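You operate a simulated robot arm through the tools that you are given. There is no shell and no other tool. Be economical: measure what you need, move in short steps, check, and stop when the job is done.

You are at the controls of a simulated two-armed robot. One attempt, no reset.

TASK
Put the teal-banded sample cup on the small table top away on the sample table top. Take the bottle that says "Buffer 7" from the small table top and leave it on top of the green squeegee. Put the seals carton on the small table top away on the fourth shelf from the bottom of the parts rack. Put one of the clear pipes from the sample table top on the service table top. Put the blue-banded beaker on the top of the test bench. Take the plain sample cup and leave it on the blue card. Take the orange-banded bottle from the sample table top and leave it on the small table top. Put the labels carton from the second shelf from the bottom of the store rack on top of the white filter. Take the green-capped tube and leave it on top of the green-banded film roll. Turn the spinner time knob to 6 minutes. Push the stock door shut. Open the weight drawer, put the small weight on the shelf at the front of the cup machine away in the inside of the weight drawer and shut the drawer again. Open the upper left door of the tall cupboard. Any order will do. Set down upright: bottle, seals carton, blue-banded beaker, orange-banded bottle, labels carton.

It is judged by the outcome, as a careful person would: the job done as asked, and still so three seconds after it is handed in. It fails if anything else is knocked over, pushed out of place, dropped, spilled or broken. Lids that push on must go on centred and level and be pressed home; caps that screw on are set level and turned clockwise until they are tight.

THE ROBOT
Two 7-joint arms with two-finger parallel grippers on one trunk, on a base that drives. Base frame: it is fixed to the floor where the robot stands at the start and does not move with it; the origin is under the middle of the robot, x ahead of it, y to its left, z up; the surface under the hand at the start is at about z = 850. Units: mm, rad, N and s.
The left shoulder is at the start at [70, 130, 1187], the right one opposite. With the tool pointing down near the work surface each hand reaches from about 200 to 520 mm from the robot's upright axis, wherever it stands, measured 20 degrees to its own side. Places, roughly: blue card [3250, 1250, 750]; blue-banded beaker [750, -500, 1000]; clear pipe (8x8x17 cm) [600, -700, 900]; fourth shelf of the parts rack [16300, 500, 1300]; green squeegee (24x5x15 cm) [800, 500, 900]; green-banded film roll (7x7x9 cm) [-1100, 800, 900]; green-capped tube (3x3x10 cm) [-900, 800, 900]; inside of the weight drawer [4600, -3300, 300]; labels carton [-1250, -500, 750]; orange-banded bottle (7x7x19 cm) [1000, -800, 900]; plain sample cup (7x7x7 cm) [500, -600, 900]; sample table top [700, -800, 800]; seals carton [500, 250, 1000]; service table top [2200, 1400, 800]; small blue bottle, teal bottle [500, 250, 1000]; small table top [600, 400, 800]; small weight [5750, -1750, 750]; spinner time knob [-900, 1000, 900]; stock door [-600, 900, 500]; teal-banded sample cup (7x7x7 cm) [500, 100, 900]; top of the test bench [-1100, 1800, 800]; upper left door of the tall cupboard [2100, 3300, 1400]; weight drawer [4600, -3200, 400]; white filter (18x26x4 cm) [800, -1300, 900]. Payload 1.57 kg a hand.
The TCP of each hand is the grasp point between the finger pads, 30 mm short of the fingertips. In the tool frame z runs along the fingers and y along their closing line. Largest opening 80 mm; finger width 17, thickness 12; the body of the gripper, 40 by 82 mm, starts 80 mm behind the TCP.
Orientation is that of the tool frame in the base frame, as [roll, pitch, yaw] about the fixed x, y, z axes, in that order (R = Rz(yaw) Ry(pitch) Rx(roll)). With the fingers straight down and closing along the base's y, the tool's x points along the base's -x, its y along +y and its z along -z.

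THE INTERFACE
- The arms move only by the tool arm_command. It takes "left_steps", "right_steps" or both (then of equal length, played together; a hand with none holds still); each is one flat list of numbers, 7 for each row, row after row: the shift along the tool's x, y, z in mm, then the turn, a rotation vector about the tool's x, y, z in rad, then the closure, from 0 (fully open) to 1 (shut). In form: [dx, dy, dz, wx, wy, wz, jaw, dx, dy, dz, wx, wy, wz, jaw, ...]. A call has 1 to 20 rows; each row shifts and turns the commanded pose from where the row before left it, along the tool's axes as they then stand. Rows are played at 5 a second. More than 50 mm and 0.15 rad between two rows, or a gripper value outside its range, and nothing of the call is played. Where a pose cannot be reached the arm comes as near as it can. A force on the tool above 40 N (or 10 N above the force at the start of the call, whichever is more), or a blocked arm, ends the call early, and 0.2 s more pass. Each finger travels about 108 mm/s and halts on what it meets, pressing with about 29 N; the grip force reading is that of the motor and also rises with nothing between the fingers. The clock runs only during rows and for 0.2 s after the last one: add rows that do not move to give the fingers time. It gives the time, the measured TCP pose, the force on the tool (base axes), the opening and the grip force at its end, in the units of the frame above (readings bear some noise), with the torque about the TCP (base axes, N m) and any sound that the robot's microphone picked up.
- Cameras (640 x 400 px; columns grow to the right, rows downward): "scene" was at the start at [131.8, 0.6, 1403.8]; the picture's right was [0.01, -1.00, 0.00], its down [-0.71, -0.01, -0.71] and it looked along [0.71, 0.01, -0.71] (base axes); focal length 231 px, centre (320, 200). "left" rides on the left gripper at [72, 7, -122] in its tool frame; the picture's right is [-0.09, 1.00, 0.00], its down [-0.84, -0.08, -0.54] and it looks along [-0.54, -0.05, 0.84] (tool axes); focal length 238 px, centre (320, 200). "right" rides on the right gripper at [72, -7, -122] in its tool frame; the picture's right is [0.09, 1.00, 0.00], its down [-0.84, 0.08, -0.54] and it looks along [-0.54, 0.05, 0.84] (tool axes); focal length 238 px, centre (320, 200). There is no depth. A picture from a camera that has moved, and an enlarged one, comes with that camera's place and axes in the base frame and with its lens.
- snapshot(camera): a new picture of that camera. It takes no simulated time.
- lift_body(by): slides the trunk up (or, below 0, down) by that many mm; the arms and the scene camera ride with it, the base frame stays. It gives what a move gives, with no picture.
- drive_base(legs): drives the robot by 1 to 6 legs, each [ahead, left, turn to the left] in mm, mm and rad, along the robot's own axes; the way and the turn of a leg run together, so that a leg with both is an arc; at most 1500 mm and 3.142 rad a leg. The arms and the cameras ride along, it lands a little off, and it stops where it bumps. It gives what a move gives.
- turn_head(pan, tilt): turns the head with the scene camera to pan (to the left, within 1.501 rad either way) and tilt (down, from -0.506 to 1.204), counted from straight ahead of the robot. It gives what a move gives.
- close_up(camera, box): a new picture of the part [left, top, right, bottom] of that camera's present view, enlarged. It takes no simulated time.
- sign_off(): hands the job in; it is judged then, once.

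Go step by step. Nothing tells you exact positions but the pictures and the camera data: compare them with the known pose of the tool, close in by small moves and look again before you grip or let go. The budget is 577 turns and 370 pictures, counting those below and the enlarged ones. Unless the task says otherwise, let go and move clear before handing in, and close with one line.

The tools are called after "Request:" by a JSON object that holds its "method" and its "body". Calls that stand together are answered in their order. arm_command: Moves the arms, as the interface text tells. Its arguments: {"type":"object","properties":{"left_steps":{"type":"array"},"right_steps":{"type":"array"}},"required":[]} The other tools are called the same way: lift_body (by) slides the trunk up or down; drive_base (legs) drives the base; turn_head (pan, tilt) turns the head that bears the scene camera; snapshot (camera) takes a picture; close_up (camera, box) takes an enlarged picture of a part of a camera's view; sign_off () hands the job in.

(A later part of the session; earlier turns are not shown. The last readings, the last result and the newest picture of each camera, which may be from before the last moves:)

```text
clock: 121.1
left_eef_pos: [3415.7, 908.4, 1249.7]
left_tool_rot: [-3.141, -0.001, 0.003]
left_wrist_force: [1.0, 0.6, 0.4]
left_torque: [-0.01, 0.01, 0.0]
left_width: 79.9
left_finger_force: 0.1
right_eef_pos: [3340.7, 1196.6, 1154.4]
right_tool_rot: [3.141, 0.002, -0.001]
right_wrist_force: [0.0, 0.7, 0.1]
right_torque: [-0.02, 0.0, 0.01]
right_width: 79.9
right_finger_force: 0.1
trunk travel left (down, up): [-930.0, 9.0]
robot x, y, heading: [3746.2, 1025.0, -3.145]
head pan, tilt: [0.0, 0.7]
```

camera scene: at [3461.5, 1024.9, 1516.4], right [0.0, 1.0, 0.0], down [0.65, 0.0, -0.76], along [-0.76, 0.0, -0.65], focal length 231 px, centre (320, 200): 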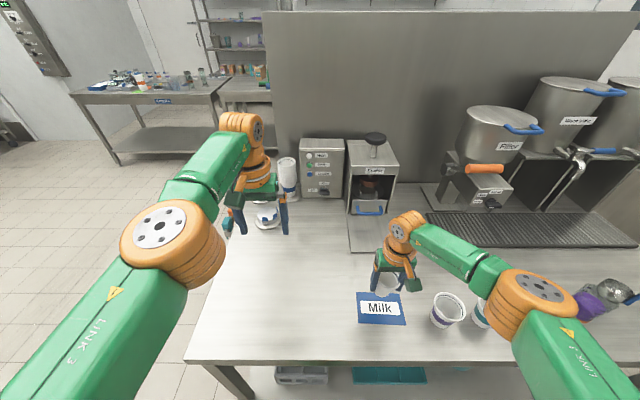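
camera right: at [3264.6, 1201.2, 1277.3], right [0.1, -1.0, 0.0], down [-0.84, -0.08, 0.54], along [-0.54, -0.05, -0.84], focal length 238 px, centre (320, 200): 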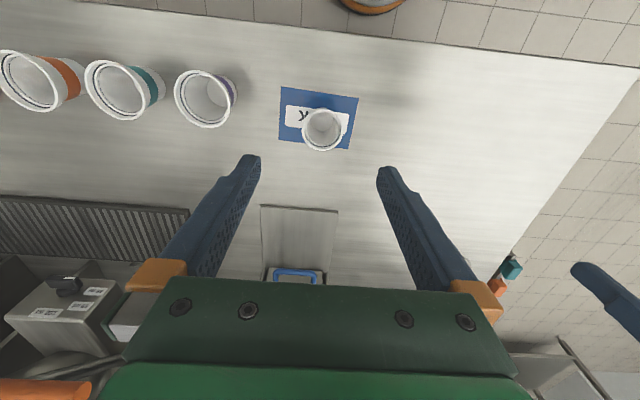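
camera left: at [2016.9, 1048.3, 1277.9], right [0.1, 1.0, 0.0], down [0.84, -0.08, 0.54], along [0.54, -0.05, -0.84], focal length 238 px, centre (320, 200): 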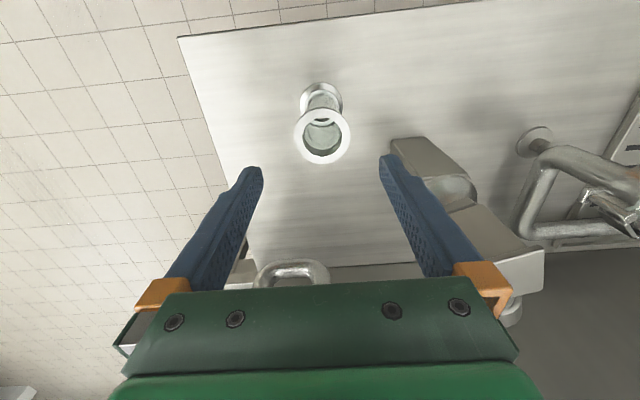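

Left arm is free again. Driving toward the cup machine (5750,-1750), turning to face +x.

Request:
{"method": "drive_base", "body": {"legs": [[0, 0, 3.14], [0, -1400, 0], [0, -1300, 0], [800, 0, 0]]}}

Request:
{"method": "turn_head", "body": {"pan": 0, "tilt": 0.45}}

Request:
{"method": "snapshot", "body": {"camera": "scene"}}

Request:
{"method": "turn_head", "body": {"pan": -1.1, "tilt": 0.45}}

Request:
{"method": "snapshot", "body": {"camera": "scene"}}

```text
clock: 145.4
left_eef_pos: [4782.2, -1576.1, 1248.8]
left_tool_rot: [-3.141, -0.001, 3.125]
left_wrist_force: [0.1, 0.7, -0.6]
left_torque: [0.0, 0.01, -0.02]
left_width: 80.0
left_finger_force: 0.1
right_eef_pos: [4853.7, -1865.4, 1155.8]
right_tool_rot: [3.14, 0.001, 3.128]
right_wrist_force: [0.2, 0.1, -0.1]
right_torque: [-0.03, -0.03, -0.01]
right_width: 80.0
right_finger_force: 0.0
trunk travel left (down, up): [-930.0, 9.0]
robot x, y, heading: [4448.5, -1685.8, -0.016]
head pan, tilt: [0.0, 0.7]
```

```text
clock: 146.2
left_eef_pos: [4784.0, -1576.5, 1248.4]
left_tool_rot: [-3.141, 0.0, 3.127]
left_wrist_force: [-0.1, -0.1, 0.3]
left_torque: [0.02, -0.04, 0.05]
left_width: 80.2
left_finger_force: 0.0
right_eef_pos: [4853.7, -1863.9, 1153.7]
right_tool_rot: [3.14, 0.003, 3.127]
right_wrist_force: [0.1, 0.3, 0.6]
right_torque: [-0.02, 0.0, 0.01]
right_width: 80.0
right_finger_force: 0.0
trunk travel left (down, up): [-930.0, 9.0]
robot x, y, heading: [4449.3, -1686.7, -0.016]
head pan, tilt: [0.0, 0.45]
```

```text
314 pictures are left
camera scene: at [4592.6, -1692.4, 1538.6], right [-0.02, -1.0, 0.0], down [-0.44, 0.01, -0.9], along [0.9, -0.01, -0.44], focal length 231 px, centre (320, 200)
```

scene: 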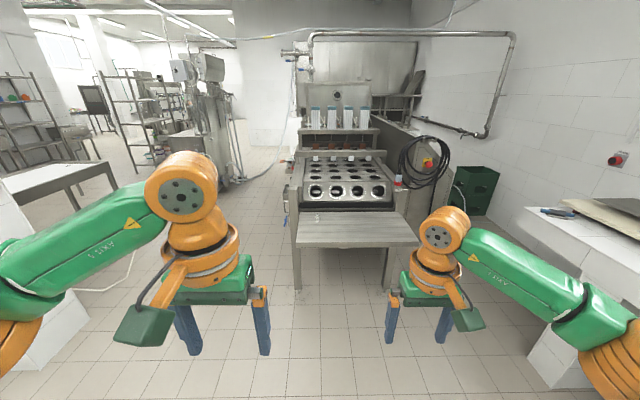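

```text
clock: 147.5
left_eef_pos: [4784.3, -1576.8, 1249.3]
left_tool_rot: [3.142, -0.001, 3.127]
left_wrist_force: [0.9, 0.0, -0.1]
left_torque: [-0.02, 0.03, 0.03]
left_width: 80.3
left_finger_force: 0.1
right_eef_pos: [4855.4, -1864.5, 1153.8]
right_tool_rot: [3.139, 0.002, 3.127]
right_wrist_force: [-0.6, -0.9, 0.4]
right_torque: [0.05, 0.01, 0.0]
right_width: 80.1
right_finger_force: 0.1
trunk travel left (down, up): [-930.0, 9.0]
robot x, y, heading: [4449.7, -1689.3, -0.014]
head pan, tilt: [-1.1, 0.45]
```

```text
313 pictures are left
camera scene: at [4541.4, -1773.5, 1538.7], right [-0.9, -0.44, 0.0], down [-0.19, 0.39, -0.9], along [0.4, -0.81, -0.44], focal length 231 px, centre (320, 200)
```

scene: 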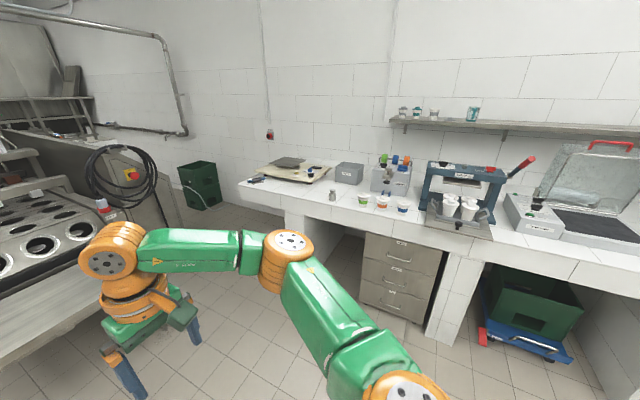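

Request:
{"method": "close_up", "body": {"camera": "scene", "box": [340, 220, 460, 330]}}

Request:
{"method": "turn_head", "body": {"pan": 0, "tilt": 0.45}}

Request:
{"method": "close_up", "body": {"camera": "scene", "box": [270, 150, 440, 270]}}

```text
3.64 times, centred on (400, 275) of scene
camera zoom: at [4541.4, -1773.5, 1538.7], right [-0.9, -0.44, 0.0], down [-0.19, 0.39, -0.9], along [0.4, -0.81, -0.44], focal length 839 px, centre (29, -73)
```

zoom: 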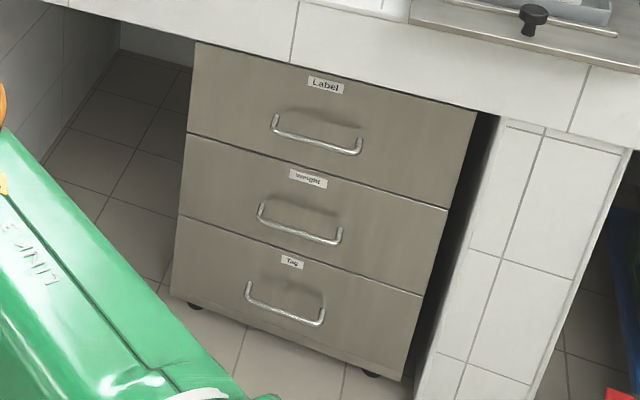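

```text
clock: 148.8
left_eef_pos: [4785.1, -1576.9, 1248.6]
left_tool_rot: [3.141, 0.0, 3.126]
left_wrist_force: [0.5, 0.1, 0.1]
left_torque: [0.01, -0.02, -0.01]
left_width: 80.0
left_finger_force: 0.0
right_eef_pos: [4854.6, -1864.8, 1154.4]
right_tool_rot: [3.14, 0.003, 3.127]
right_wrist_force: [-1.2, 0.1, -1.2]
right_torque: [0.0, 0.0, -0.01]
right_width: 80.0
right_finger_force: 0.0
trunk travel left (down, up): [-930.0, 9.0]
robot x, y, heading: [4449.4, -1690.4, -0.017]
head pan, tilt: [0.0, 0.45]
```

```text
3.33 times, centred on (355, 210) of scene
camera zoom: at [4592.7, -1692.5, 1538.7], right [-0.02, -1.0, 0.0], down [-0.44, 0.01, -0.9], along [0.9, -0.01, -0.44], focal length 769 px, centre (203, 167)
```

zoom: 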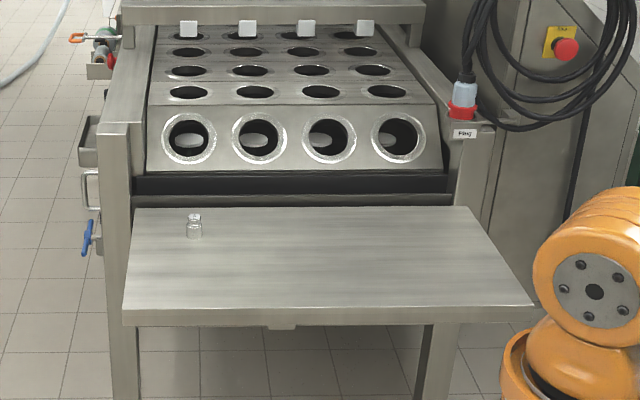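

The weight stands on the machine's front shelf near (5890,-1690); the "Weight" drawer is the middle drawer of the cabinet. Approaching the shelf.

Request:
{"method": "drive_base", "body": {"legs": [[920, 165, 0.016]]}}

Request:
{"method": "snapshot", "body": {"camera": "right"}}

Request:
{"method": "snapshot", "body": {"camera": "scene"}}

```text
clock: 153.7
left_eef_pos: [5687.2, -1412.7, 1249.0]
left_tool_rot: [3.14, 0.0, -3.138]
left_wrist_force: [-0.2, 0.6, 0.3]
left_torque: [0.02, -0.02, -0.02]
left_width: 79.9
left_finger_force: 0.0
right_eef_pos: [5763.8, -1698.1, 1154.6]
right_tool_rot: [3.14, 0.002, -3.136]
right_wrist_force: [-0.2, 0.0, -1.2]
right_torque: [-0.04, 0.01, 0.0]
right_width: 80.0
right_finger_force: 0.1
trunk travel left (down, up): [-930.0, 9.0]
robot x, y, heading: [5361.6, -1530.1, 0.007]
head pan, tilt: [0.0, 0.45]
```

```text
310 pictures are left
camera right: at [5692.9, -1705.4, 1276.6], right [-0.1, 1.0, 0.0], down [0.84, 0.08, 0.54], along [0.54, 0.05, -0.84], focal length 238 px, centre (320, 200)
```

right: 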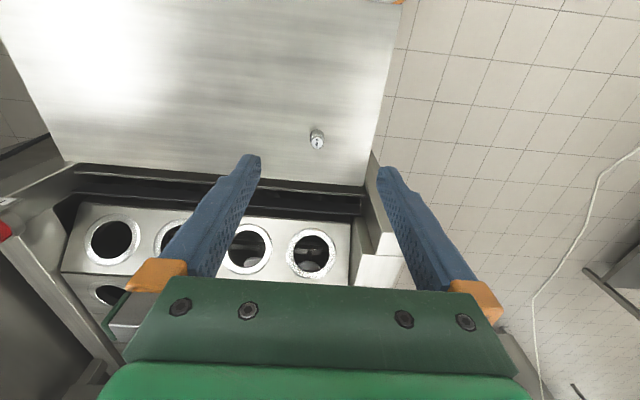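

```text
309 pictures are left
camera scene: at [5498.4, -1531.1, 1538.8], right [0.0, -1.0, 0.0], down [-0.43, 0.0, -0.9], along [0.9, 0.0, -0.43], focal length 231 px, centre (320, 200)
```

scene: 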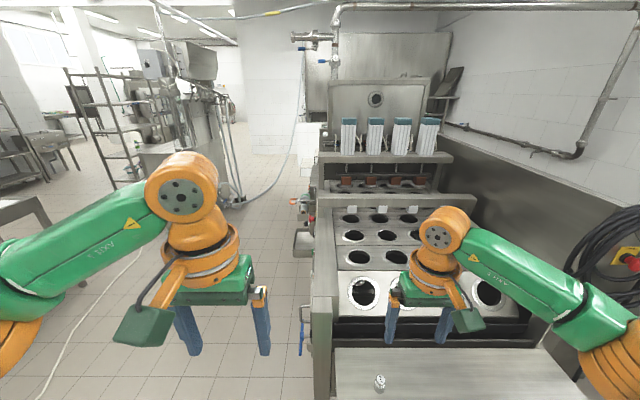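

Request:
{"method": "lift_body", "body": {"by": -200}}

Request:
{"method": "arm_command", "body": {"right_steps": [-30, 0, 15, 0, 0, 0, 0, -30, 0, 15, 0, 0, 0, 0, -30, 0, 15, 0, 0, 0, 0]}}

Request:
{"method": "snapshot", "body": {"camera": "right"}}

```text
clock: 155.8
left_eef_pos: [5688.6, -1412.1, 1048.8]
left_tool_rot: [-3.141, 0.0, -3.138]
left_wrist_force: [-1.5, -0.3, 1.3]
left_torque: [-0.01, 0.01, 0.01]
left_width: 79.9
left_finger_force: 0.0
right_eef_pos: [5765.2, -1698.0, 953.9]
right_tool_rot: [3.14, 0.002, -3.138]
right_wrist_force: [0.5, -0.2, 0.8]
right_torque: [-0.01, -0.01, 0.01]
right_width: 79.9
right_finger_force: 0.1
trunk travel left (down, up): [-730.0, 209.0]
robot x, y, heading: [5357.0, -1528.6, 0.001]
head pan, tilt: [0.0, 0.45]
```

```text
clock: 156.6
left_eef_pos: [5688.9, -1409.8, 1048.5]
left_tool_rot: [-3.14, -0.001, -3.137]
left_wrist_force: [0.2, 0.0, -0.6]
left_torque: [-0.02, 0.0, 0.01]
left_width: 80.1
left_finger_force: 0.0
right_eef_pos: [5846.7, -1694.0, 913.5]
right_tool_rot: [-3.139, 0.002, -3.133]
right_wrist_force: [-0.6, 0.3, -0.6]
right_torque: [0.02, -0.01, -0.02]
right_width: 79.8
right_finger_force: 0.3
right hand out of reach, approached as far as the arm can: row 3
trunk travel left (down, up): [-730.0, 209.0]
robot x, y, heading: [5357.6, -1530.7, -0.0]
head pan, tilt: [0.0, 0.45]
```

```text
308 pictures are left
camera right: at [5774.8, -1702.0, 1036.0], right [-0.1, 0.99, 0.0], down [0.84, 0.09, 0.54], along [0.54, 0.05, -0.84], focal length 238 px, centre (320, 200)
```

right: 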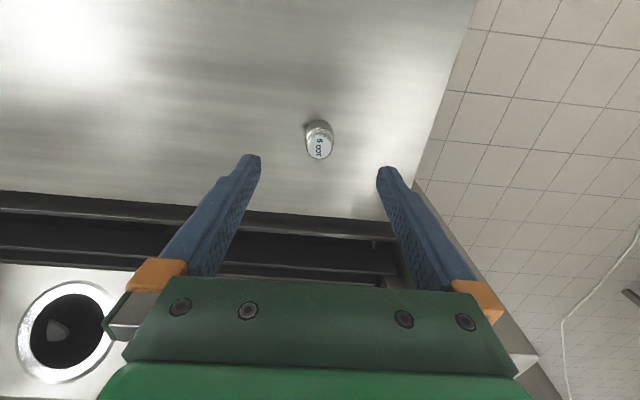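

Request:
{"method": "drive_base", "body": {"legs": [[25, 0, 0]]}}

Request:
{"method": "lift_body", "body": {"by": -60}}

Request:
{"method": "snapshot", "body": {"camera": "right"}}

```text
clock: 157.4
left_eef_pos: [5709.1, -1412.2, 1049.9]
left_tool_rot: [-3.141, 0.005, -3.139]
left_wrist_force: [-1.2, 0.5, -1.0]
left_torque: [0.01, -0.06, -0.01]
left_width: 80.0
left_finger_force: 0.0
right_eef_pos: [5865.7, -1695.7, 916.4]
right_tool_rot: [3.139, 0.005, -3.137]
right_wrist_force: [0.0, -0.3, 0.2]
right_torque: [-0.02, -0.05, -0.01]
right_width: 80.1
right_finger_force: 0.1
trunk travel left (down, up): [-730.0, 209.0]
robot x, y, heading: [5378.7, -1533.4, 0.009]
head pan, tilt: [0.0, 0.45]
```

```text
clock: 158.4
left_eef_pos: [5713.6, -1411.2, 988.8]
left_tool_rot: [-3.142, 0.0, -3.138]
left_wrist_force: [0.2, -0.4, 0.6]
left_torque: [-0.01, 0.0, 0.01]
left_width: 79.9
left_finger_force: 0.0
right_eef_pos: [5869.9, -1695.8, 853.7]
right_tool_rot: [3.14, 0.004, -3.138]
right_wrist_force: [0.6, 0.5, 0.5]
right_torque: [-0.01, -0.03, -0.03]
right_width: 79.8
right_finger_force: 0.1
trunk travel left (down, up): [-670.0, 269.0]
robot x, y, heading: [5383.8, -1529.6, 0.006]
head pan, tilt: [0.0, 0.45]
```

```text
307 pictures are left
camera right: at [5798.7, -1703.0, 976.2], right [-0.1, 1.0, 0.0], down [0.84, 0.08, 0.54], along [0.54, 0.05, -0.84], focal length 238 px, centre (320, 200)
```

right: 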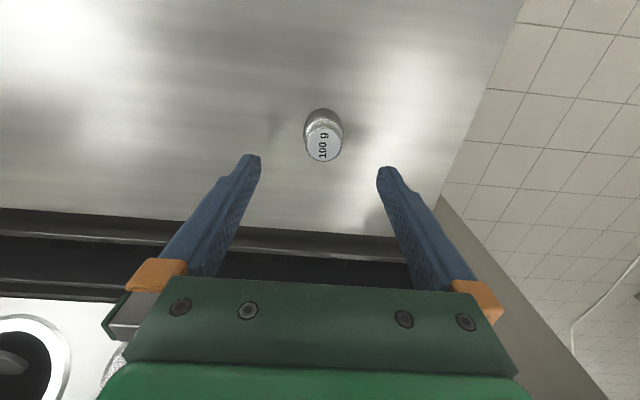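

Request:
{"method": "lift_body", "body": {"by": -55}}

Request:
{"method": "snapshot", "body": {"camera": "right"}}

```text
clock: 159.2
left_eef_pos: [5711.7, -1410.2, 941.1]
left_tool_rot: [-3.141, 0.002, -3.137]
left_wrist_force: [0.8, 0.2, -0.4]
left_torque: [0.02, 0.03, -0.01]
left_width: 80.1
left_finger_force: 0.1
right_eef_pos: [5868.9, -1696.9, 810.4]
right_tool_rot: [3.141, 0.011, -3.137]
right_wrist_force: [-7.7, 0.3, 11.6]
right_torque: [-0.45, 0.75, -0.37]
right_width: 79.1
right_finger_force: 0.0
trunk travel left (down, up): [-622.0, 318.0]
robot x, y, heading: [5380.3, -1530.0, 0.002]
head pan, tilt: [0.0, 0.45]
stopped: the force on the tool passed its limit at 51 N (the readings are from after the stop); the commanded pose is now the measured one
```

```text
306 pictures are left
camera right: at [5796.8, -1702.9, 931.6], right [-0.1, 1.0, 0.0], down [0.83, 0.08, 0.55], along [0.55, 0.05, -0.83], focal length 238 px, centre (320, 200)
```

right: 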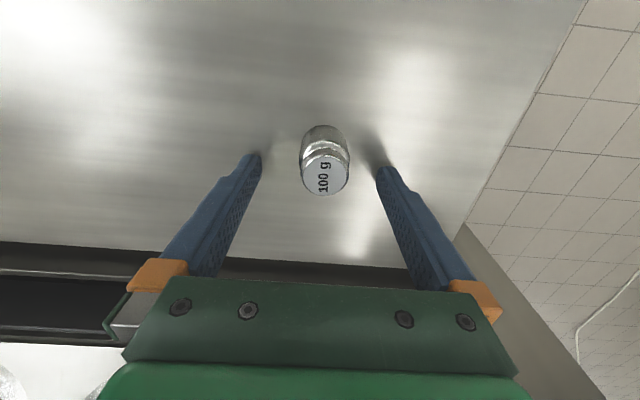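

Fingertips touched the shelf (top ≈780). Rise 5 mm, shift 8 mm back and close on the weight.

Request:
{"method": "lift_body", "body": {"by": 6}}

Request:
{"method": "arm_command", "body": {"right_steps": [8, 2, 0, 0, 0, 0, 0, 0, 0, 0, 0, 0, 0, 0.2]}}

Request:
{"method": "snapshot", "body": {"camera": "right"}}

```text
clock: 159.8
left_eef_pos: [5712.4, -1411.1, 946.7]
left_tool_rot: [3.141, 0.001, -3.138]
left_wrist_force: [0.5, -0.6, -0.2]
left_torque: [0.0, -0.03, -0.01]
left_width: 80.3
left_finger_force: 0.0
right_eef_pos: [5871.4, -1696.0, 814.5]
right_tool_rot: [-3.141, 0.01, -3.137]
right_wrist_force: [0.4, -0.1, -0.4]
right_torque: [-0.03, 0.01, -0.01]
right_width: 79.9
right_finger_force: 0.1
trunk travel left (down, up): [-628.0, 312.0]
robot x, y, heading: [5383.2, -1526.6, 0.006]
head pan, tilt: [0.0, 0.45]
```

```text
clock: 160.4
left_eef_pos: [5714.8, -1411.4, 946.6]
left_tool_rot: [3.14, 0.0, -3.137]
left_wrist_force: [-0.7, 0.7, -0.1]
left_torque: [-0.02, -0.01, 0.01]
left_width: 80.4
left_finger_force: 0.0
right_eef_pos: [5863.3, -1694.6, 814.4]
right_tool_rot: [-3.142, 0.011, -3.137]
right_wrist_force: [0.3, -0.7, -0.3]
right_torque: [0.04, 0.0, 0.02]
right_width: 63.9
right_finger_force: 0.1
trunk travel left (down, up): [-628.0, 312.0]
robot x, y, heading: [5384.9, -1528.8, 0.004]
head pan, tilt: [0.0, 0.45]
```

```text
305 pictures are left
camera right: at [5791.3, -1701.5, 936.0], right [-0.1, 1.0, 0.0], down [0.83, 0.08, 0.55], along [0.55, 0.05, -0.83], focal length 238 px, centre (320, 200)
```

right: 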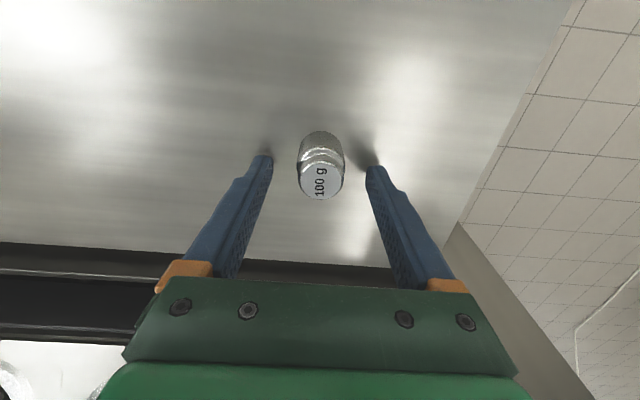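

Request:
{"method": "arm_command", "body": {"right_steps": [0, 0, 0, 0, 0, 0, 0.45, 0, 0, 0, 0, 0, 0, 0.75, 0, 0, 0, 0, 0, 0, 0.75]}}

Request:
{"method": "lift_body", "body": {"by": 80}}

Request:
{"method": "snapshot", "body": {"camera": "right"}}

```text
clock: 161.2
left_eef_pos: [5714.4, -1410.4, 946.8]
left_tool_rot: [3.14, 0.001, -3.137]
left_wrist_force: [-0.3, 0.2, 0.0]
left_torque: [0.0, -0.01, -0.04]
left_width: 80.0
left_finger_force: 0.0
right_eef_pos: [5863.2, -1694.5, 814.5]
right_tool_rot: [3.14, 0.009, -3.136]
right_wrist_force: [0.7, -1.4, 0.0]
right_torque: [0.01, 0.0, 0.0]
right_width: 28.5
right_finger_force: 29.1
trunk travel left (down, up): [-628.0, 312.0]
robot x, y, heading: [5381.3, -1530.1, 0.003]
head pan, tilt: [0.0, 0.45]
```

```text
clock: 162.3
left_eef_pos: [5713.3, -1411.5, 1026.9]
left_tool_rot: [3.141, -0.001, -3.138]
left_wrist_force: [0.0, 0.2, 0.3]
left_torque: [0.0, 0.04, 0.02]
left_width: 80.4
left_finger_force: 0.0
right_eef_pos: [5863.9, -1695.0, 893.7]
right_tool_rot: [-3.142, 0.009, -3.137]
right_wrist_force: [-0.4, 0.3, -1.7]
right_torque: [0.0, -0.04, -0.02]
right_width: 28.3
right_finger_force: 28.9
trunk travel left (down, up): [-708.0, 232.0]
robot x, y, heading: [5383.7, -1535.1, 0.007]
head pan, tilt: [0.0, 0.45]
```

```text
304 pictures are left
camera right: at [5791.5, -1701.8, 1015.8], right [-0.1, 1.0, 0.0], down [0.83, 0.08, 0.55], along [0.55, 0.05, -0.84], focal length 238 px, centre (320, 200)
```

right: 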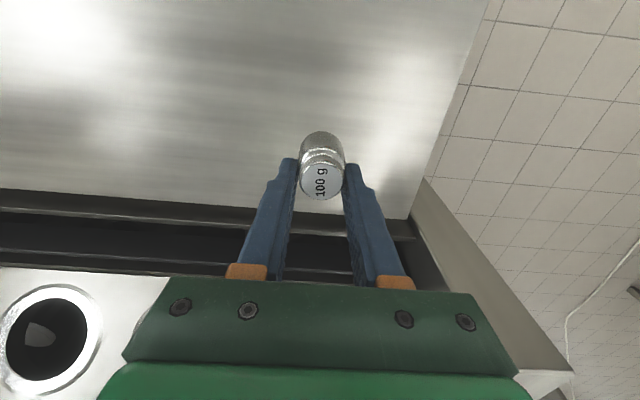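

The weight is held. Next: drive to the drawer cabinet (face y≈-3045, centre x≈4610), facing -y.

Request:
{"method": "drive_base", "body": {"legs": [[-820, 0, 0], [0, 0, -1.577], [750, 0, 0]]}}

Request:
{"method": "turn_head", "body": {"pan": 0, "tilt": 0.7}}

Request:
{"method": "snapshot", "body": {"camera": "scene"}}

```text
clock: 174.4
left_eef_pos: [4626.5, -2621.4, 1025.5]
left_tool_rot: [3.139, -0.001, 1.534]
left_wrist_force: [0.5, 0.0, 0.2]
left_torque: [0.03, 0.01, -0.02]
left_width: 79.7
left_finger_force: 0.1
right_eef_pos: [4337.6, -2760.0, 893.2]
right_tool_rot: [3.139, 0.011, 1.538]
right_wrist_force: [0.0, 0.5, -1.2]
right_torque: [-0.01, 0.02, 0.0]
right_width: 28.2
right_finger_force: 29.1
trunk travel left (down, up): [-708.0, 232.0]
robot x, y, heading: [4522.2, -2288.2, -1.603]
head pan, tilt: [0.0, 0.45]
```

```text
clock: 175.1
left_eef_pos: [4627.5, -2622.4, 1025.5]
left_tool_rot: [-3.141, -0.003, 1.537]
left_wrist_force: [-0.6, -0.1, 0.4]
left_torque: [0.0, -0.03, 0.01]
left_width: 79.9
left_finger_force: 0.0
right_eef_pos: [4336.6, -2761.3, 894.7]
right_tool_rot: [3.141, 0.009, 1.539]
right_wrist_force: [-1.1, 0.2, -1.3]
right_torque: [-0.03, -0.01, -0.01]
right_width: 28.4
right_finger_force: 28.3
trunk travel left (down, up): [-708.0, 232.0]
robot x, y, heading: [4523.1, -2285.7, -1.606]
head pan, tilt: [0.0, 0.7]
```

```text
303 pictures are left
camera scene: at [4515.5, -2421.5, 1294.1], right [-1.0, 0.03, 0.0], down [0.02, 0.64, -0.77], along [-0.03, -0.76, -0.64], focal length 231 px, centre (320, 200)
```

scene: 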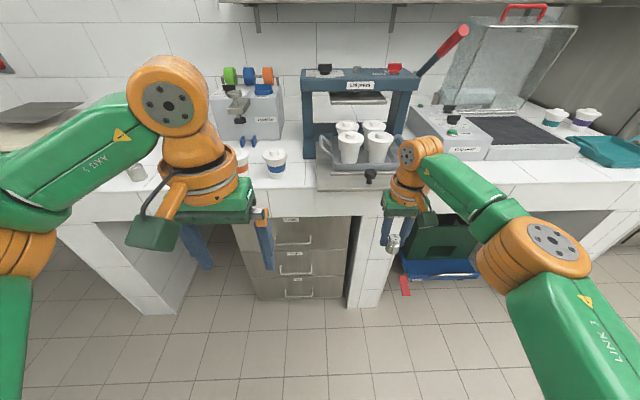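

Request:
{"method": "lift_body", "body": {"by": -350}}

Request:
{"method": "turn_head", "body": {"pan": -0.1, "tilt": 0.6}}

Request:
{"method": "snapshot", "body": {"camera": "scene"}}

```text
clock: 178.6
left_eef_pos: [4627.5, -2620.3, 676.5]
left_tool_rot: [3.141, 0.001, 1.538]
left_wrist_force: [0.2, 0.2, 0.4]
left_torque: [0.01, 0.0, 0.02]
left_width: 80.0
left_finger_force: 0.1
right_eef_pos: [4337.6, -2759.2, 545.1]
right_tool_rot: [3.14, 0.01, 1.538]
right_wrist_force: [-0.1, 0.0, -1.0]
right_torque: [-0.02, 0.01, -0.01]
right_width: 28.5
right_finger_force: 28.6
trunk travel left (down, up): [-358.0, 582.0]
robot x, y, heading: [4520.1, -2284.5, -1.605]
head pan, tilt: [0.0, 0.7]
```

```text
clock: 179.2
left_eef_pos: [4627.0, -2620.2, 675.2]
left_tool_rot: [3.14, 0.0, 1.536]
left_wrist_force: [-0.5, 0.4, 0.3]
left_torque: [-0.02, -0.02, -0.03]
left_width: 80.1
left_finger_force: 0.0
right_eef_pos: [4337.8, -2759.8, 544.6]
right_tool_rot: [3.141, 0.008, 1.537]
right_wrist_force: [-0.1, -0.8, -1.1]
right_torque: [0.04, -0.01, 0.02]
right_width: 28.0
right_finger_force: 29.2
trunk travel left (down, up): [-358.0, 582.0]
robot x, y, heading: [4522.5, -2284.8, -1.601]
head pan, tilt: [-0.099, 0.6]
```

```text
302 pictures are left
camera scene: at [4506.7, -2423.9, 952.6], right [-0.99, 0.13, 0.0], down [0.08, 0.56, -0.82], along [-0.11, -0.82, -0.57], focal length 231 px, centre (320, 200)
```

scene: 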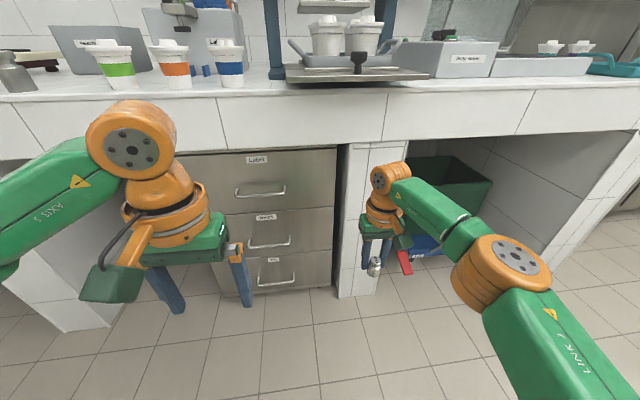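

Request:
{"method": "close_up", "body": {"camera": "scene", "box": [225, 135, 350, 300]}}

```text
2.42 times, centred on (288, 218) of scene
camera zoom: at [4506.7, -2423.9, 952.6], right [-0.99, 0.13, 0.0], down [0.08, 0.56, -0.82], along [-0.11, -0.82, -0.57], focal length 559 px, centre (399, 158)
```

zoom: 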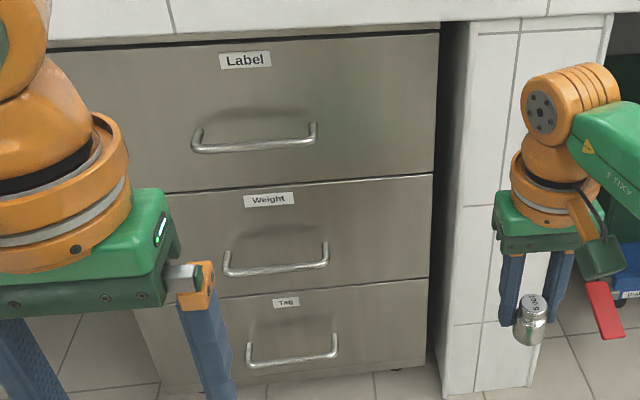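

Weight-drawer handle: bar along x from 4532 to 4677, z≈377, about y≈-3004. I'll turn the left hand to point forward with a vertical closing line.

Request:
{"method": "arm_command", "body": {"left_steps": [0, 0, 0, 0, 0, 0.1428, 0, 0, 0, 0, 0, 0, 0.1428, 0, 0, 0, 0, 0, 0, 0.1428, 0, 0, 0, 0, 0, 0, 0.1428, 0, 0, 0, 0, 0, 0, 0.1428, 0, 0, 0, 0, 0, 0, 0.1428, 0, 0, 0, 0, 0, 0, 0.1428, 0, 0, 0, 0, 0, 0, 0.1428, 0, 0, 0, 0, 0, 0, 0.1428, 0, 0, 0, 0, 0, 0, 0.1428, 0, 0, 0, 0, 0, 0, 0.1428, 0]}}

Request:
{"method": "arm_command", "body": {"left_steps": [0, 0, 0, -0.1428, 0, 0, 0, 0, 0, 0, -0.1428, 0, 0, 0, 0, 0, 0, -0.1428, 0, 0, 0, 0, 0, 0, -0.1428, 0, 0, 0, 0, 0, 0, -0.1428, 0, 0, 0, 0, 0, 0, -0.1428, 0, 0, 0, 0, 0, 0, -0.1428, 0, 0, 0, 0, 0, 0, -0.1428, 0, 0, 0, 0, 0, 0, -0.1428, 0, 0, 0, 0, 0, 0, -0.1428, 0, 0, 0, 0, 0, 0, -0.1428, 0, 0, 0]}}

Request:
{"method": "snapshot", "body": {"camera": "scene"}}

```text
clock: 181.6
left_eef_pos: [4596.3, -2551.6, 654.1]
left_tool_rot: [-3.141, 0.0, -0.034]
left_wrist_force: [0.2, -0.6, 0.1]
left_torque: [-0.01, 0.01, 0.02]
left_width: 80.0
left_finger_force: 0.0
left hand out of reach, approached as far as the arm can: row 8, 9, 10, 11
right_eef_pos: [4338.4, -2759.6, 543.8]
right_tool_rot: [3.14, 0.008, 1.537]
right_wrist_force: [0.7, -0.2, -1.2]
right_torque: [0.0, 0.01, -0.04]
right_width: 28.2
right_finger_force: 28.6
trunk travel left (down, up): [-358.0, 582.0]
robot x, y, heading: [4520.7, -2284.7, -1.602]
head pan, tilt: [-0.099, 0.6]
```

```text
clock: 183.7
left_eef_pos: [4539.2, -2587.6, 743.2]
left_tool_rot: [1.872, 0.268, 0.057]
left_wrist_force: [0.6, 0.1, -0.1]
left_torque: [-0.02, 0.01, -0.03]
left_width: 80.0
left_finger_force: 0.1
left hand out of reach, approached as far as the arm can: row 4, 5, 6, 7, 8, 9, 10
right_eef_pos: [4337.7, -2761.0, 544.1]
right_tool_rot: [3.14, 0.01, 1.538]
right_wrist_force: [0.1, -0.5, -1.0]
right_torque: [0.01, 0.01, -0.01]
right_width: 28.2
right_finger_force: 29.4
trunk travel left (down, up): [-358.0, 582.0]
robot x, y, heading: [4520.2, -2285.3, -1.601]
head pan, tilt: [-0.099, 0.6]
stopped in row 10 (left hand): the arm was blocked; the commanded pose is now the measured one
```

```text
300 pictures are left
camera scene: at [4506.4, -2423.8, 952.7], right [-0.99, 0.14, 0.0], down [0.08, 0.56, -0.82], along [-0.11, -0.82, -0.57], focal length 231 px, centre (320, 200)
```

scene: 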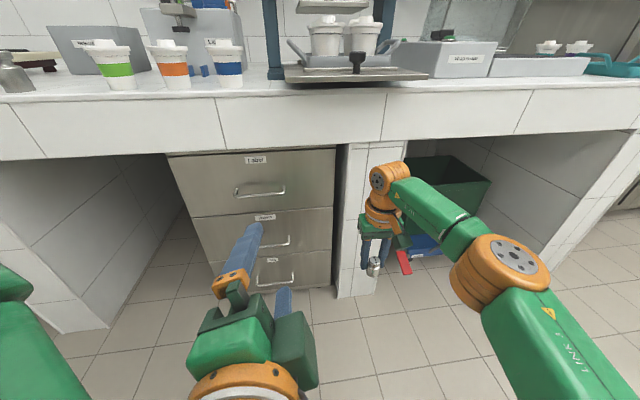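

The wrist is cramped near the body; extend the hand forward before finishing the rotation.

Request:
{"method": "arm_command", "body": {"left_steps": [0, 0, 40, 0, 0, 0, 0, 0, 0, 40, 0, 0, 0, 0, 0, 0, 40, 0, 0, 0, 0, 0, 0, 30, -0.05, -0.05, 0, 0, 0, 0, 0, -0.1, -0.1, 0, 0, 0, 0, 0, -0.1, -0.1, 0, 0]}}

Request:
{"method": "snapshot", "body": {"camera": "left"}}

```text
clock: 185.1
left_eef_pos: [4534.4, -2730.2, 698.9]
left_tool_rot: [1.553, 0.293, -0.21]
left_wrist_force: [0.1, -0.6, 0.1]
left_torque: [0.0, 0.02, -0.01]
left_width: 80.2
left_finger_force: 0.0
right_eef_pos: [4337.4, -2760.0, 545.0]
right_tool_rot: [3.141, 0.011, 1.539]
right_wrist_force: [-0.3, 0.0, -1.5]
right_torque: [0.0, 0.01, -0.02]
right_width: 28.2
right_finger_force: 28.5
trunk travel left (down, up): [-358.0, 582.0]
robot x, y, heading: [4520.2, -2286.1, -1.604]
head pan, tilt: [-0.099, 0.6]
```

```text
299 pictures are left
camera left: at [4628.2, -2626.4, 682.9], right [0.2, -0.02, 0.98], down [-0.7, 0.7, 0.16], along [-0.69, -0.71, 0.12], focal length 238 px, centre (320, 200)
```

left: 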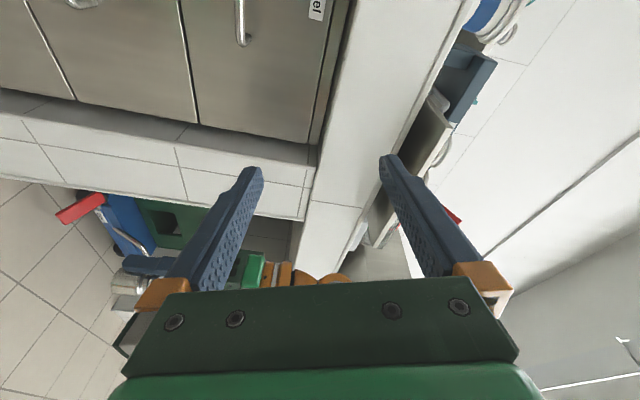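

Request:
{"method": "drive_base", "body": {"legs": [[0, 0, 0.033]]}}

Request:
{"method": "arm_command", "body": {"left_steps": [0, -40, 0, 0, 0.057, 0.097, 0, 0, -40, 0, 0, 0.057, 0.097, 0, 0, -40, 0, 0, 0.057, 0.097, 0, 0, -40, 0, 0, 0, 0, 0, 0, -40, 0, 0, 0, 0, 0, 0, -40, 0, 0, 0, 0, 0, 0, -40, 0, 0, 0, 0, 0]}}

```text
clock: 185.8
left_eef_pos: [4551.2, -2730.0, 699.5]
left_tool_rot: [1.553, 0.293, -0.174]
left_wrist_force: [0.1, -0.2, 0.2]
left_torque: [0.01, -0.02, 0.01]
left_width: 80.2
left_finger_force: 0.1
right_eef_pos: [4354.1, -2765.3, 543.9]
right_tool_rot: [-3.141, 0.009, 1.571]
right_wrist_force: [0.2, -0.5, -1.8]
right_torque: [-0.01, 0.0, 0.01]
right_width: 28.0
right_finger_force: 28.8
trunk travel left (down, up): [-358.0, 582.0]
robot x, y, heading: [4519.5, -2281.0, -1.576]
head pan, tilt: [-0.099, 0.6]
```

```text
clock: 187.4
left_eef_pos: [4493.0, -2713.7, 510.4]
left_tool_rot: [1.581, 0.002, 0.003]
left_wrist_force: [0.3, -0.4, 0.0]
left_torque: [0.02, -0.01, -0.03]
left_width: 80.0
left_finger_force: 0.0
left hand out of reach, approached as far as the arm can: row 5, 6, 7
right_eef_pos: [4353.1, -2765.4, 544.1]
right_tool_rot: [3.14, 0.009, 1.572]
right_wrist_force: [0.5, 0.1, -0.7]
right_torque: [-0.01, -0.05, 0.02]
right_width: 28.1
right_finger_force: 28.8
trunk travel left (down, up): [-358.0, 582.0]
robot x, y, heading: [4521.8, -2285.5, -1.571]
head pan, tilt: [-0.099, 0.6]
```

Left hand orientation is right. Lower the trunk, lift and tuck the right hand, and shift so the left hand faces the handle.

Request:
{"method": "arm_command", "body": {"right_steps": [25, 0, -35, 0, 0, 0, 0.75, 25, 0, -35, 0, 0, 0, 0.75, 25, 0, -35, 0, 0, 0, 0.75, 25, 0, -35, 0, 0, 0, 0.75, 25, 0, -30, 0, 0, 0, 0.75, 25, 0, -20, 0, 0, 0, 0.75]}}

Request:
{"method": "lift_body", "body": {"by": -133}}

Request:
{"method": "drive_base", "body": {"legs": [[0, 110, 0], [150, 0, 0]]}}

Request:
{"method": "snapshot", "body": {"camera": "scene"}}

Request:
{"method": "snapshot", "body": {"camera": "left"}}

```text
clock: 188.8
left_eef_pos: [4493.3, -2713.6, 509.5]
left_tool_rot: [1.579, 0.002, 0.002]
left_wrist_force: [-0.2, 0.7, 0.0]
left_torque: [0.0, 0.01, 0.02]
left_width: 79.8
left_finger_force: 0.1
right_eef_pos: [4352.6, -2610.7, 735.3]
right_tool_rot: [3.139, 0.007, 1.572]
right_wrist_force: [-0.5, 0.7, -1.0]
right_torque: [-0.04, -0.02, -0.02]
right_width: 28.1
right_finger_force: 28.6
trunk travel left (down, up): [-358.0, 582.0]
robot x, y, heading: [4516.6, -2284.7, -1.575]
head pan, tilt: [-0.099, 0.6]
```

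```text
clock: 190.5
left_eef_pos: [4493.4, -2714.6, 377.6]
left_tool_rot: [1.58, 0.001, 0.001]
left_wrist_force: [-0.5, 0.2, 0.6]
left_torque: [0.03, -0.01, 0.0]
left_width: 79.9
left_finger_force: 0.1
right_eef_pos: [4353.7, -2611.3, 602.2]
right_tool_rot: [3.138, 0.01, 1.57]
right_wrist_force: [-0.3, 0.2, -1.9]
right_torque: [-0.02, 0.02, 0.01]
right_width: 28.1
right_finger_force: 29.6
trunk travel left (down, up): [-225.0, 715.0]
robot x, y, heading: [4519.1, -2286.1, -1.571]
head pan, tilt: [-0.099, 0.6]
```

```text
clock: 192.6
left_eef_pos: [4603.5, -2864.4, 376.4]
left_tool_rot: [1.58, 0.0, 0.001]
left_wrist_force: [0.2, -0.1, -1.0]
left_torque: [-0.01, 0.03, 0.01]
left_width: 80.0
left_finger_force: 0.1
right_eef_pos: [4464.4, -2763.3, 601.3]
right_tool_rot: [3.139, 0.009, 1.569]
right_wrist_force: [-0.4, -0.5, -1.6]
right_torque: [-0.02, 0.0, 0.0]
right_width: 28.2
right_finger_force: 29.2
trunk travel left (down, up): [-225.0, 715.0]
robot x, y, heading: [4630.4, -2431.4, -1.577]
head pan, tilt: [-0.099, 0.6]
```

```text
298 pictures are left
camera scene: at [4621.6, -2574.9, 819.7], right [-0.99, 0.1, 0.0], down [0.06, 0.56, -0.82], along [-0.09, -0.82, -0.57], focal length 231 px, centre (320, 200)
```

scene: 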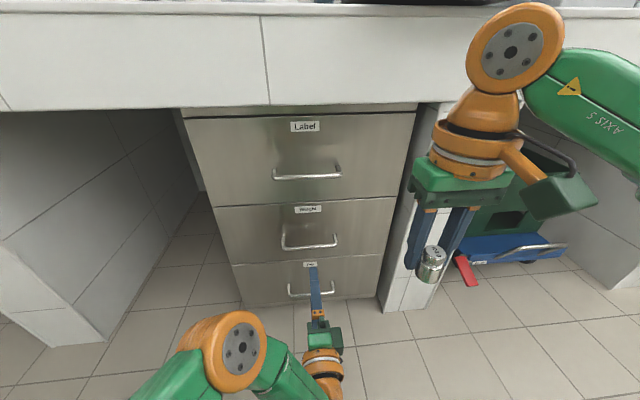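

```text
297 pictures are left
camera left: at [4673.9, -2743.7, 385.4], right [-0.09, -0.01, 1.0], down [-0.84, 0.54, -0.07], along [-0.54, -0.84, -0.06], focal length 238 px, centre (320, 200)
```

left: 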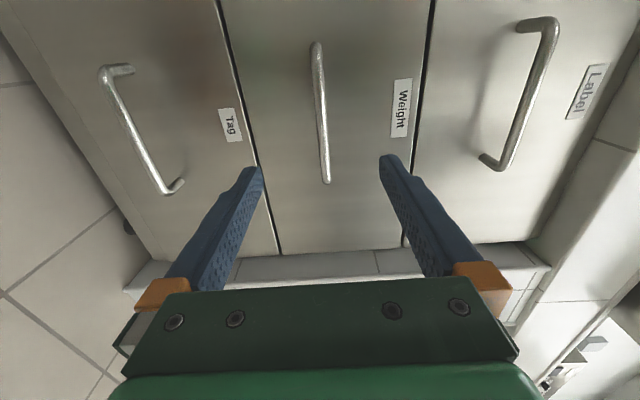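

Handle aligned between the fingers (z≈378). Driving forward to straddle it.

Request:
{"method": "drive_base", "body": {"legs": [[125, 0, 0.005]]}}

Request:
{"method": "snapshot", "body": {"camera": "left"}}

```text
clock: 193.9
left_eef_pos: [4604.5, -2988.3, 376.1]
left_tool_rot: [1.581, 0.002, 0.004]
left_wrist_force: [0.2, -0.2, 0.6]
left_torque: [0.03, 0.01, 0.02]
left_width: 80.0
left_finger_force: 0.1
right_eef_pos: [4465.4, -2887.2, 602.8]
right_tool_rot: [3.138, 0.009, 1.573]
right_wrist_force: [-0.9, 0.0, -0.7]
right_torque: [-0.02, -0.01, 0.0]
right_width: 27.9
right_finger_force: 29.5
trunk travel left (down, up): [-225.0, 715.0]
robot x, y, heading: [4632.7, -2562.2, -1.569]
head pan, tilt: [-0.099, 0.6]
```

```text
296 pictures are left
camera left: at [4674.9, -2867.1, 385.3], right [-0.09, -0.01, 1.0], down [-0.84, 0.54, -0.07], along [-0.54, -0.84, -0.06], focal length 238 px, centre (320, 200)
```

left: 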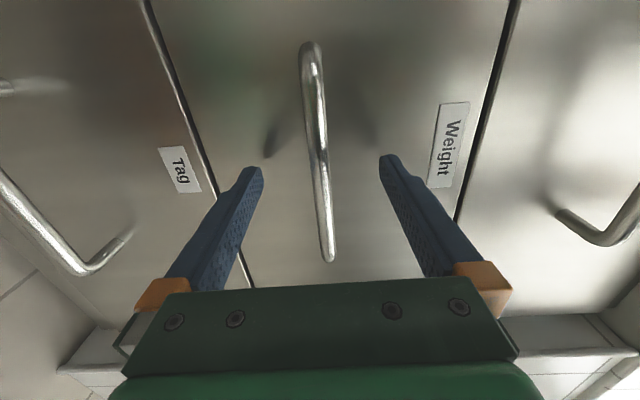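

Request:
{"method": "drive_base", "body": {"legs": [[10, 0, 0]]}}

Request:
{"method": "arm_command", "body": {"left_steps": [0, 0, 0, 0, 0, 0, 0.4, 0, 0, 0, 0, 0, 0, 0.8, 0, 0, 0, 0, 0, 0, 1, 0, 0, 0, 0, 0, 0, 1]}}

Request:
{"method": "snapshot", "body": {"camera": "left"}}

```text
clock: 194.6
left_eef_pos: [4603.9, -2998.1, 376.6]
left_tool_rot: [1.582, 0.001, 0.003]
left_wrist_force: [-0.2, 0.4, -1.0]
left_torque: [-0.01, 0.02, -0.01]
left_width: 79.9
left_finger_force: 0.1
right_eef_pos: [4464.1, -2896.4, 602.4]
right_tool_rot: [3.14, 0.009, 1.574]
right_wrist_force: [-0.1, -1.2, -1.7]
right_torque: [-0.02, -0.01, -0.02]
right_width: 28.0
right_finger_force: 29.2
trunk travel left (down, up): [-225.0, 715.0]
robot x, y, heading: [4631.3, -2569.5, -1.566]
head pan, tilt: [-0.099, 0.6]
```

```text
clock: 195.6
left_eef_pos: [4604.4, -2998.3, 378.5]
left_tool_rot: [1.579, 0.002, 0.005]
left_wrist_force: [-0.1, -2.3, 6.2]
left_torque: [-0.04, -0.04, 0.01]
left_width: 11.8
left_finger_force: 28.7
right_eef_pos: [4464.4, -2897.6, 601.5]
right_tool_rot: [3.141, 0.012, 1.573]
right_wrist_force: [0.1, -0.7, -1.3]
right_torque: [-0.02, 0.0, 0.01]
right_width: 28.2
right_finger_force: 28.9
trunk travel left (down, up): [-225.0, 715.0]
robot x, y, heading: [4633.5, -2565.8, -1.568]
head pan, tilt: [-0.099, 0.6]
```

```text
295 pictures are left
camera left: at [4675.0, -2877.0, 385.9], right [-0.09, -0.01, 1.0], down [-0.84, 0.54, -0.07], along [-0.54, -0.84, -0.06], focal length 238 px, centre (320, 200)
```

left: 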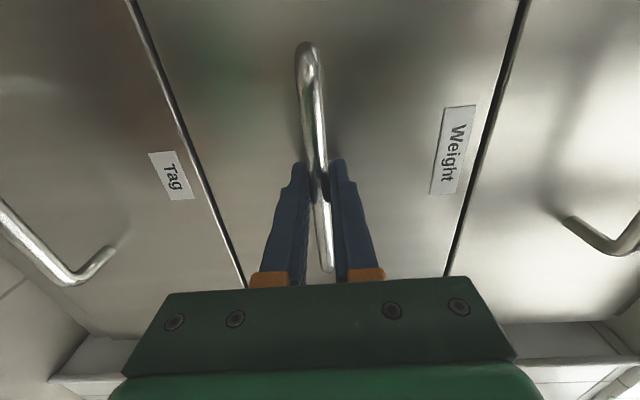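

Handle gripped (12 mm). Pulling the drawer by backing the base.

Request:
{"method": "drive_base", "body": {"legs": [[-120, 0, 0], [-120, 0, 0]]}}

Request:
{"method": "snapshot", "body": {"camera": "scene"}}

```text
clock: 197.7
left_eef_pos: [4604.5, -2757.4, 378.5]
left_tool_rot: [1.579, 0.003, 0.002]
left_wrist_force: [15.7, 2.2, 7.3]
left_torque: [-0.01, -0.14, 0.0]
left_width: 11.6
left_finger_force: 29.2
right_eef_pos: [4464.7, -2656.0, 602.9]
right_tool_rot: [-3.141, 0.011, 1.568]
right_wrist_force: [-0.5, 0.1, -0.1]
right_torque: [-0.04, -0.01, 0.01]
right_width: 27.8
right_finger_force: 29.3
trunk travel left (down, up): [-225.0, 715.0]
robot x, y, heading: [4632.1, -2327.9, -1.574]
head pan, tilt: [-0.099, 0.6]
```

```text
294 pictures are left
camera scene: at [4623.5, -2467.0, 820.0], right [-0.99, 0.1, 0.0], down [0.06, 0.56, -0.83], along [-0.09, -0.82, -0.56], focal length 231 px, centre (320, 200)
```

scene: 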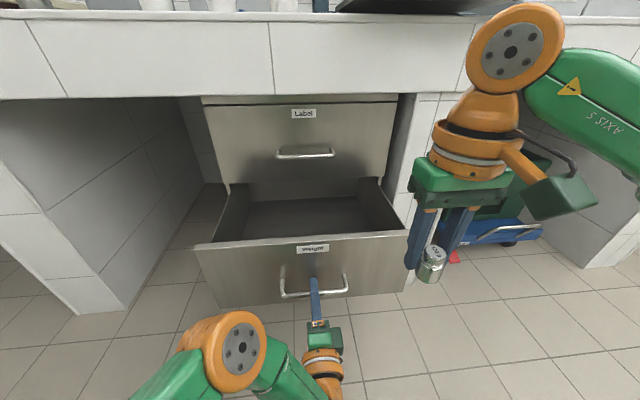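

Drawer is open 240 mm. Release the handle, back off, raise the left hand, then come forward to place the weight.

Request:
{"method": "arm_command", "body": {"left_steps": [0, 0, 0, 0, 0, 0, 0.5, 0, 0, 0, 0, 0, 0, 0, 0, 0, 0, 0, 0, 0, 0]}}

Request:
{"method": "drive_base", "body": {"legs": [[-70, 0, 0]]}}

Request:
{"method": "arm_command", "body": {"left_steps": [0, 40, 0, 0, 0, 0, 0, 0, 40, 0, 0, 0, 0, 0, 0, 40, 0, 0, 0, 0, 0, 0, 40, 0, 0, 0, 0, 0, 0, 30, 0, 0, 0, 0, 0]}}

Request:
{"method": "drive_base", "body": {"legs": [[180, 0, 0]]}}

Request:
{"method": "snapshot", "body": {"camera": "scene"}}

Request:
{"method": "snapshot", "body": {"camera": "right"}}

```text
clock: 198.5
left_eef_pos: [4603.4, -2757.1, 378.0]
left_tool_rot: [1.581, 0.003, 0.003]
left_wrist_force: [0.4, 0.3, 0.2]
left_torque: [0.01, 0.01, 0.0]
left_width: 80.0
left_finger_force: 0.1
right_eef_pos: [4463.5, -2657.5, 601.3]
right_tool_rot: [3.142, 0.009, 1.568]
right_wrist_force: [0.9, 0.2, -0.8]
right_torque: [0.01, 0.04, -0.02]
right_width: 27.8
right_finger_force: 29.3
trunk travel left (down, up): [-225.0, 715.0]
robot x, y, heading: [4632.2, -2329.9, -1.576]
head pan, tilt: [-0.099, 0.6]
```

```text
clock: 199.5
left_eef_pos: [4602.8, -2686.1, 377.4]
left_tool_rot: [1.579, 0.002, 0.0]
left_wrist_force: [0.6, -0.5, -0.3]
left_torque: [0.03, -0.05, 0.02]
left_width: 79.8
left_finger_force: 0.1
right_eef_pos: [4463.2, -2585.1, 602.3]
right_tool_rot: [3.139, 0.009, 1.568]
right_wrist_force: [0.5, 0.2, -1.6]
right_torque: [0.0, 0.04, 0.04]
right_width: 28.1
right_finger_force: 28.9
trunk travel left (down, up): [-225.0, 715.0]
robot x, y, heading: [4631.9, -2259.7, -1.568]
head pan, tilt: [-0.099, 0.6]
```

```text
clock: 200.7
left_eef_pos: [4604.5, -2688.4, 565.3]
left_tool_rot: [1.581, 0.0, -0.001]
left_wrist_force: [-0.8, 0.5, 0.3]
left_torque: [0.01, 0.01, -0.04]
left_width: 79.8
left_finger_force: 0.1
right_eef_pos: [4463.9, -2585.6, 602.8]
right_tool_rot: [3.14, 0.01, 1.569]
right_wrist_force: [0.8, -0.7, -0.8]
right_torque: [0.01, 0.01, 0.01]
right_width: 27.8
right_finger_force: 29.0
trunk travel left (down, up): [-225.0, 715.0]
robot x, y, heading: [4631.2, -2256.7, -1.573]
head pan, tilt: [-0.099, 0.6]
```

```text
clock: 202.2
left_eef_pos: [4603.1, -2867.2, 565.7]
left_tool_rot: [1.581, 0.002, 0.0]
left_wrist_force: [-0.4, -0.4, 0.8]
left_torque: [-0.01, 0.04, -0.01]
left_width: 79.9
left_finger_force: 0.1
right_eef_pos: [4462.7, -2763.7, 601.2]
right_tool_rot: [3.14, 0.01, 1.568]
right_wrist_force: [0.0, -0.1, -2.5]
right_torque: [-0.04, 0.0, 0.0]
right_width: 27.9
right_finger_force: 29.0
trunk travel left (down, up): [-225.0, 715.0]
robot x, y, heading: [4633.6, -2437.2, -1.572]
head pan, tilt: [-0.099, 0.6]
```

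```text
293 pictures are left
camera scene: at [4621.3, -2575.8, 819.6], right [-0.99, 0.1, 0.0], down [0.06, 0.56, -0.82], along [-0.09, -0.82, -0.57], focal length 231 px, centre (320, 200)
```

scene: 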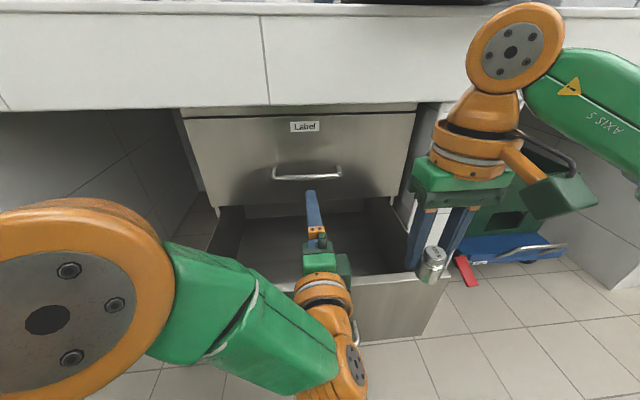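

```text
292 pictures are left
camera right: at [4456.9, -2690.7, 723.2], right [1.0, 0.09, 0.0], down [0.07, -0.83, 0.55], along [0.05, -0.55, -0.84], focal length 238 px, centre (320, 200)
```

right: 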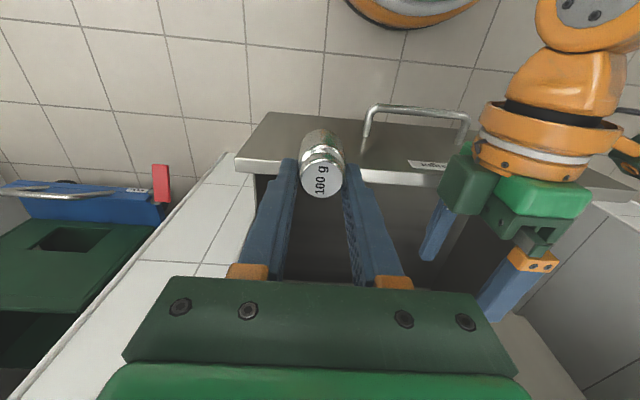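

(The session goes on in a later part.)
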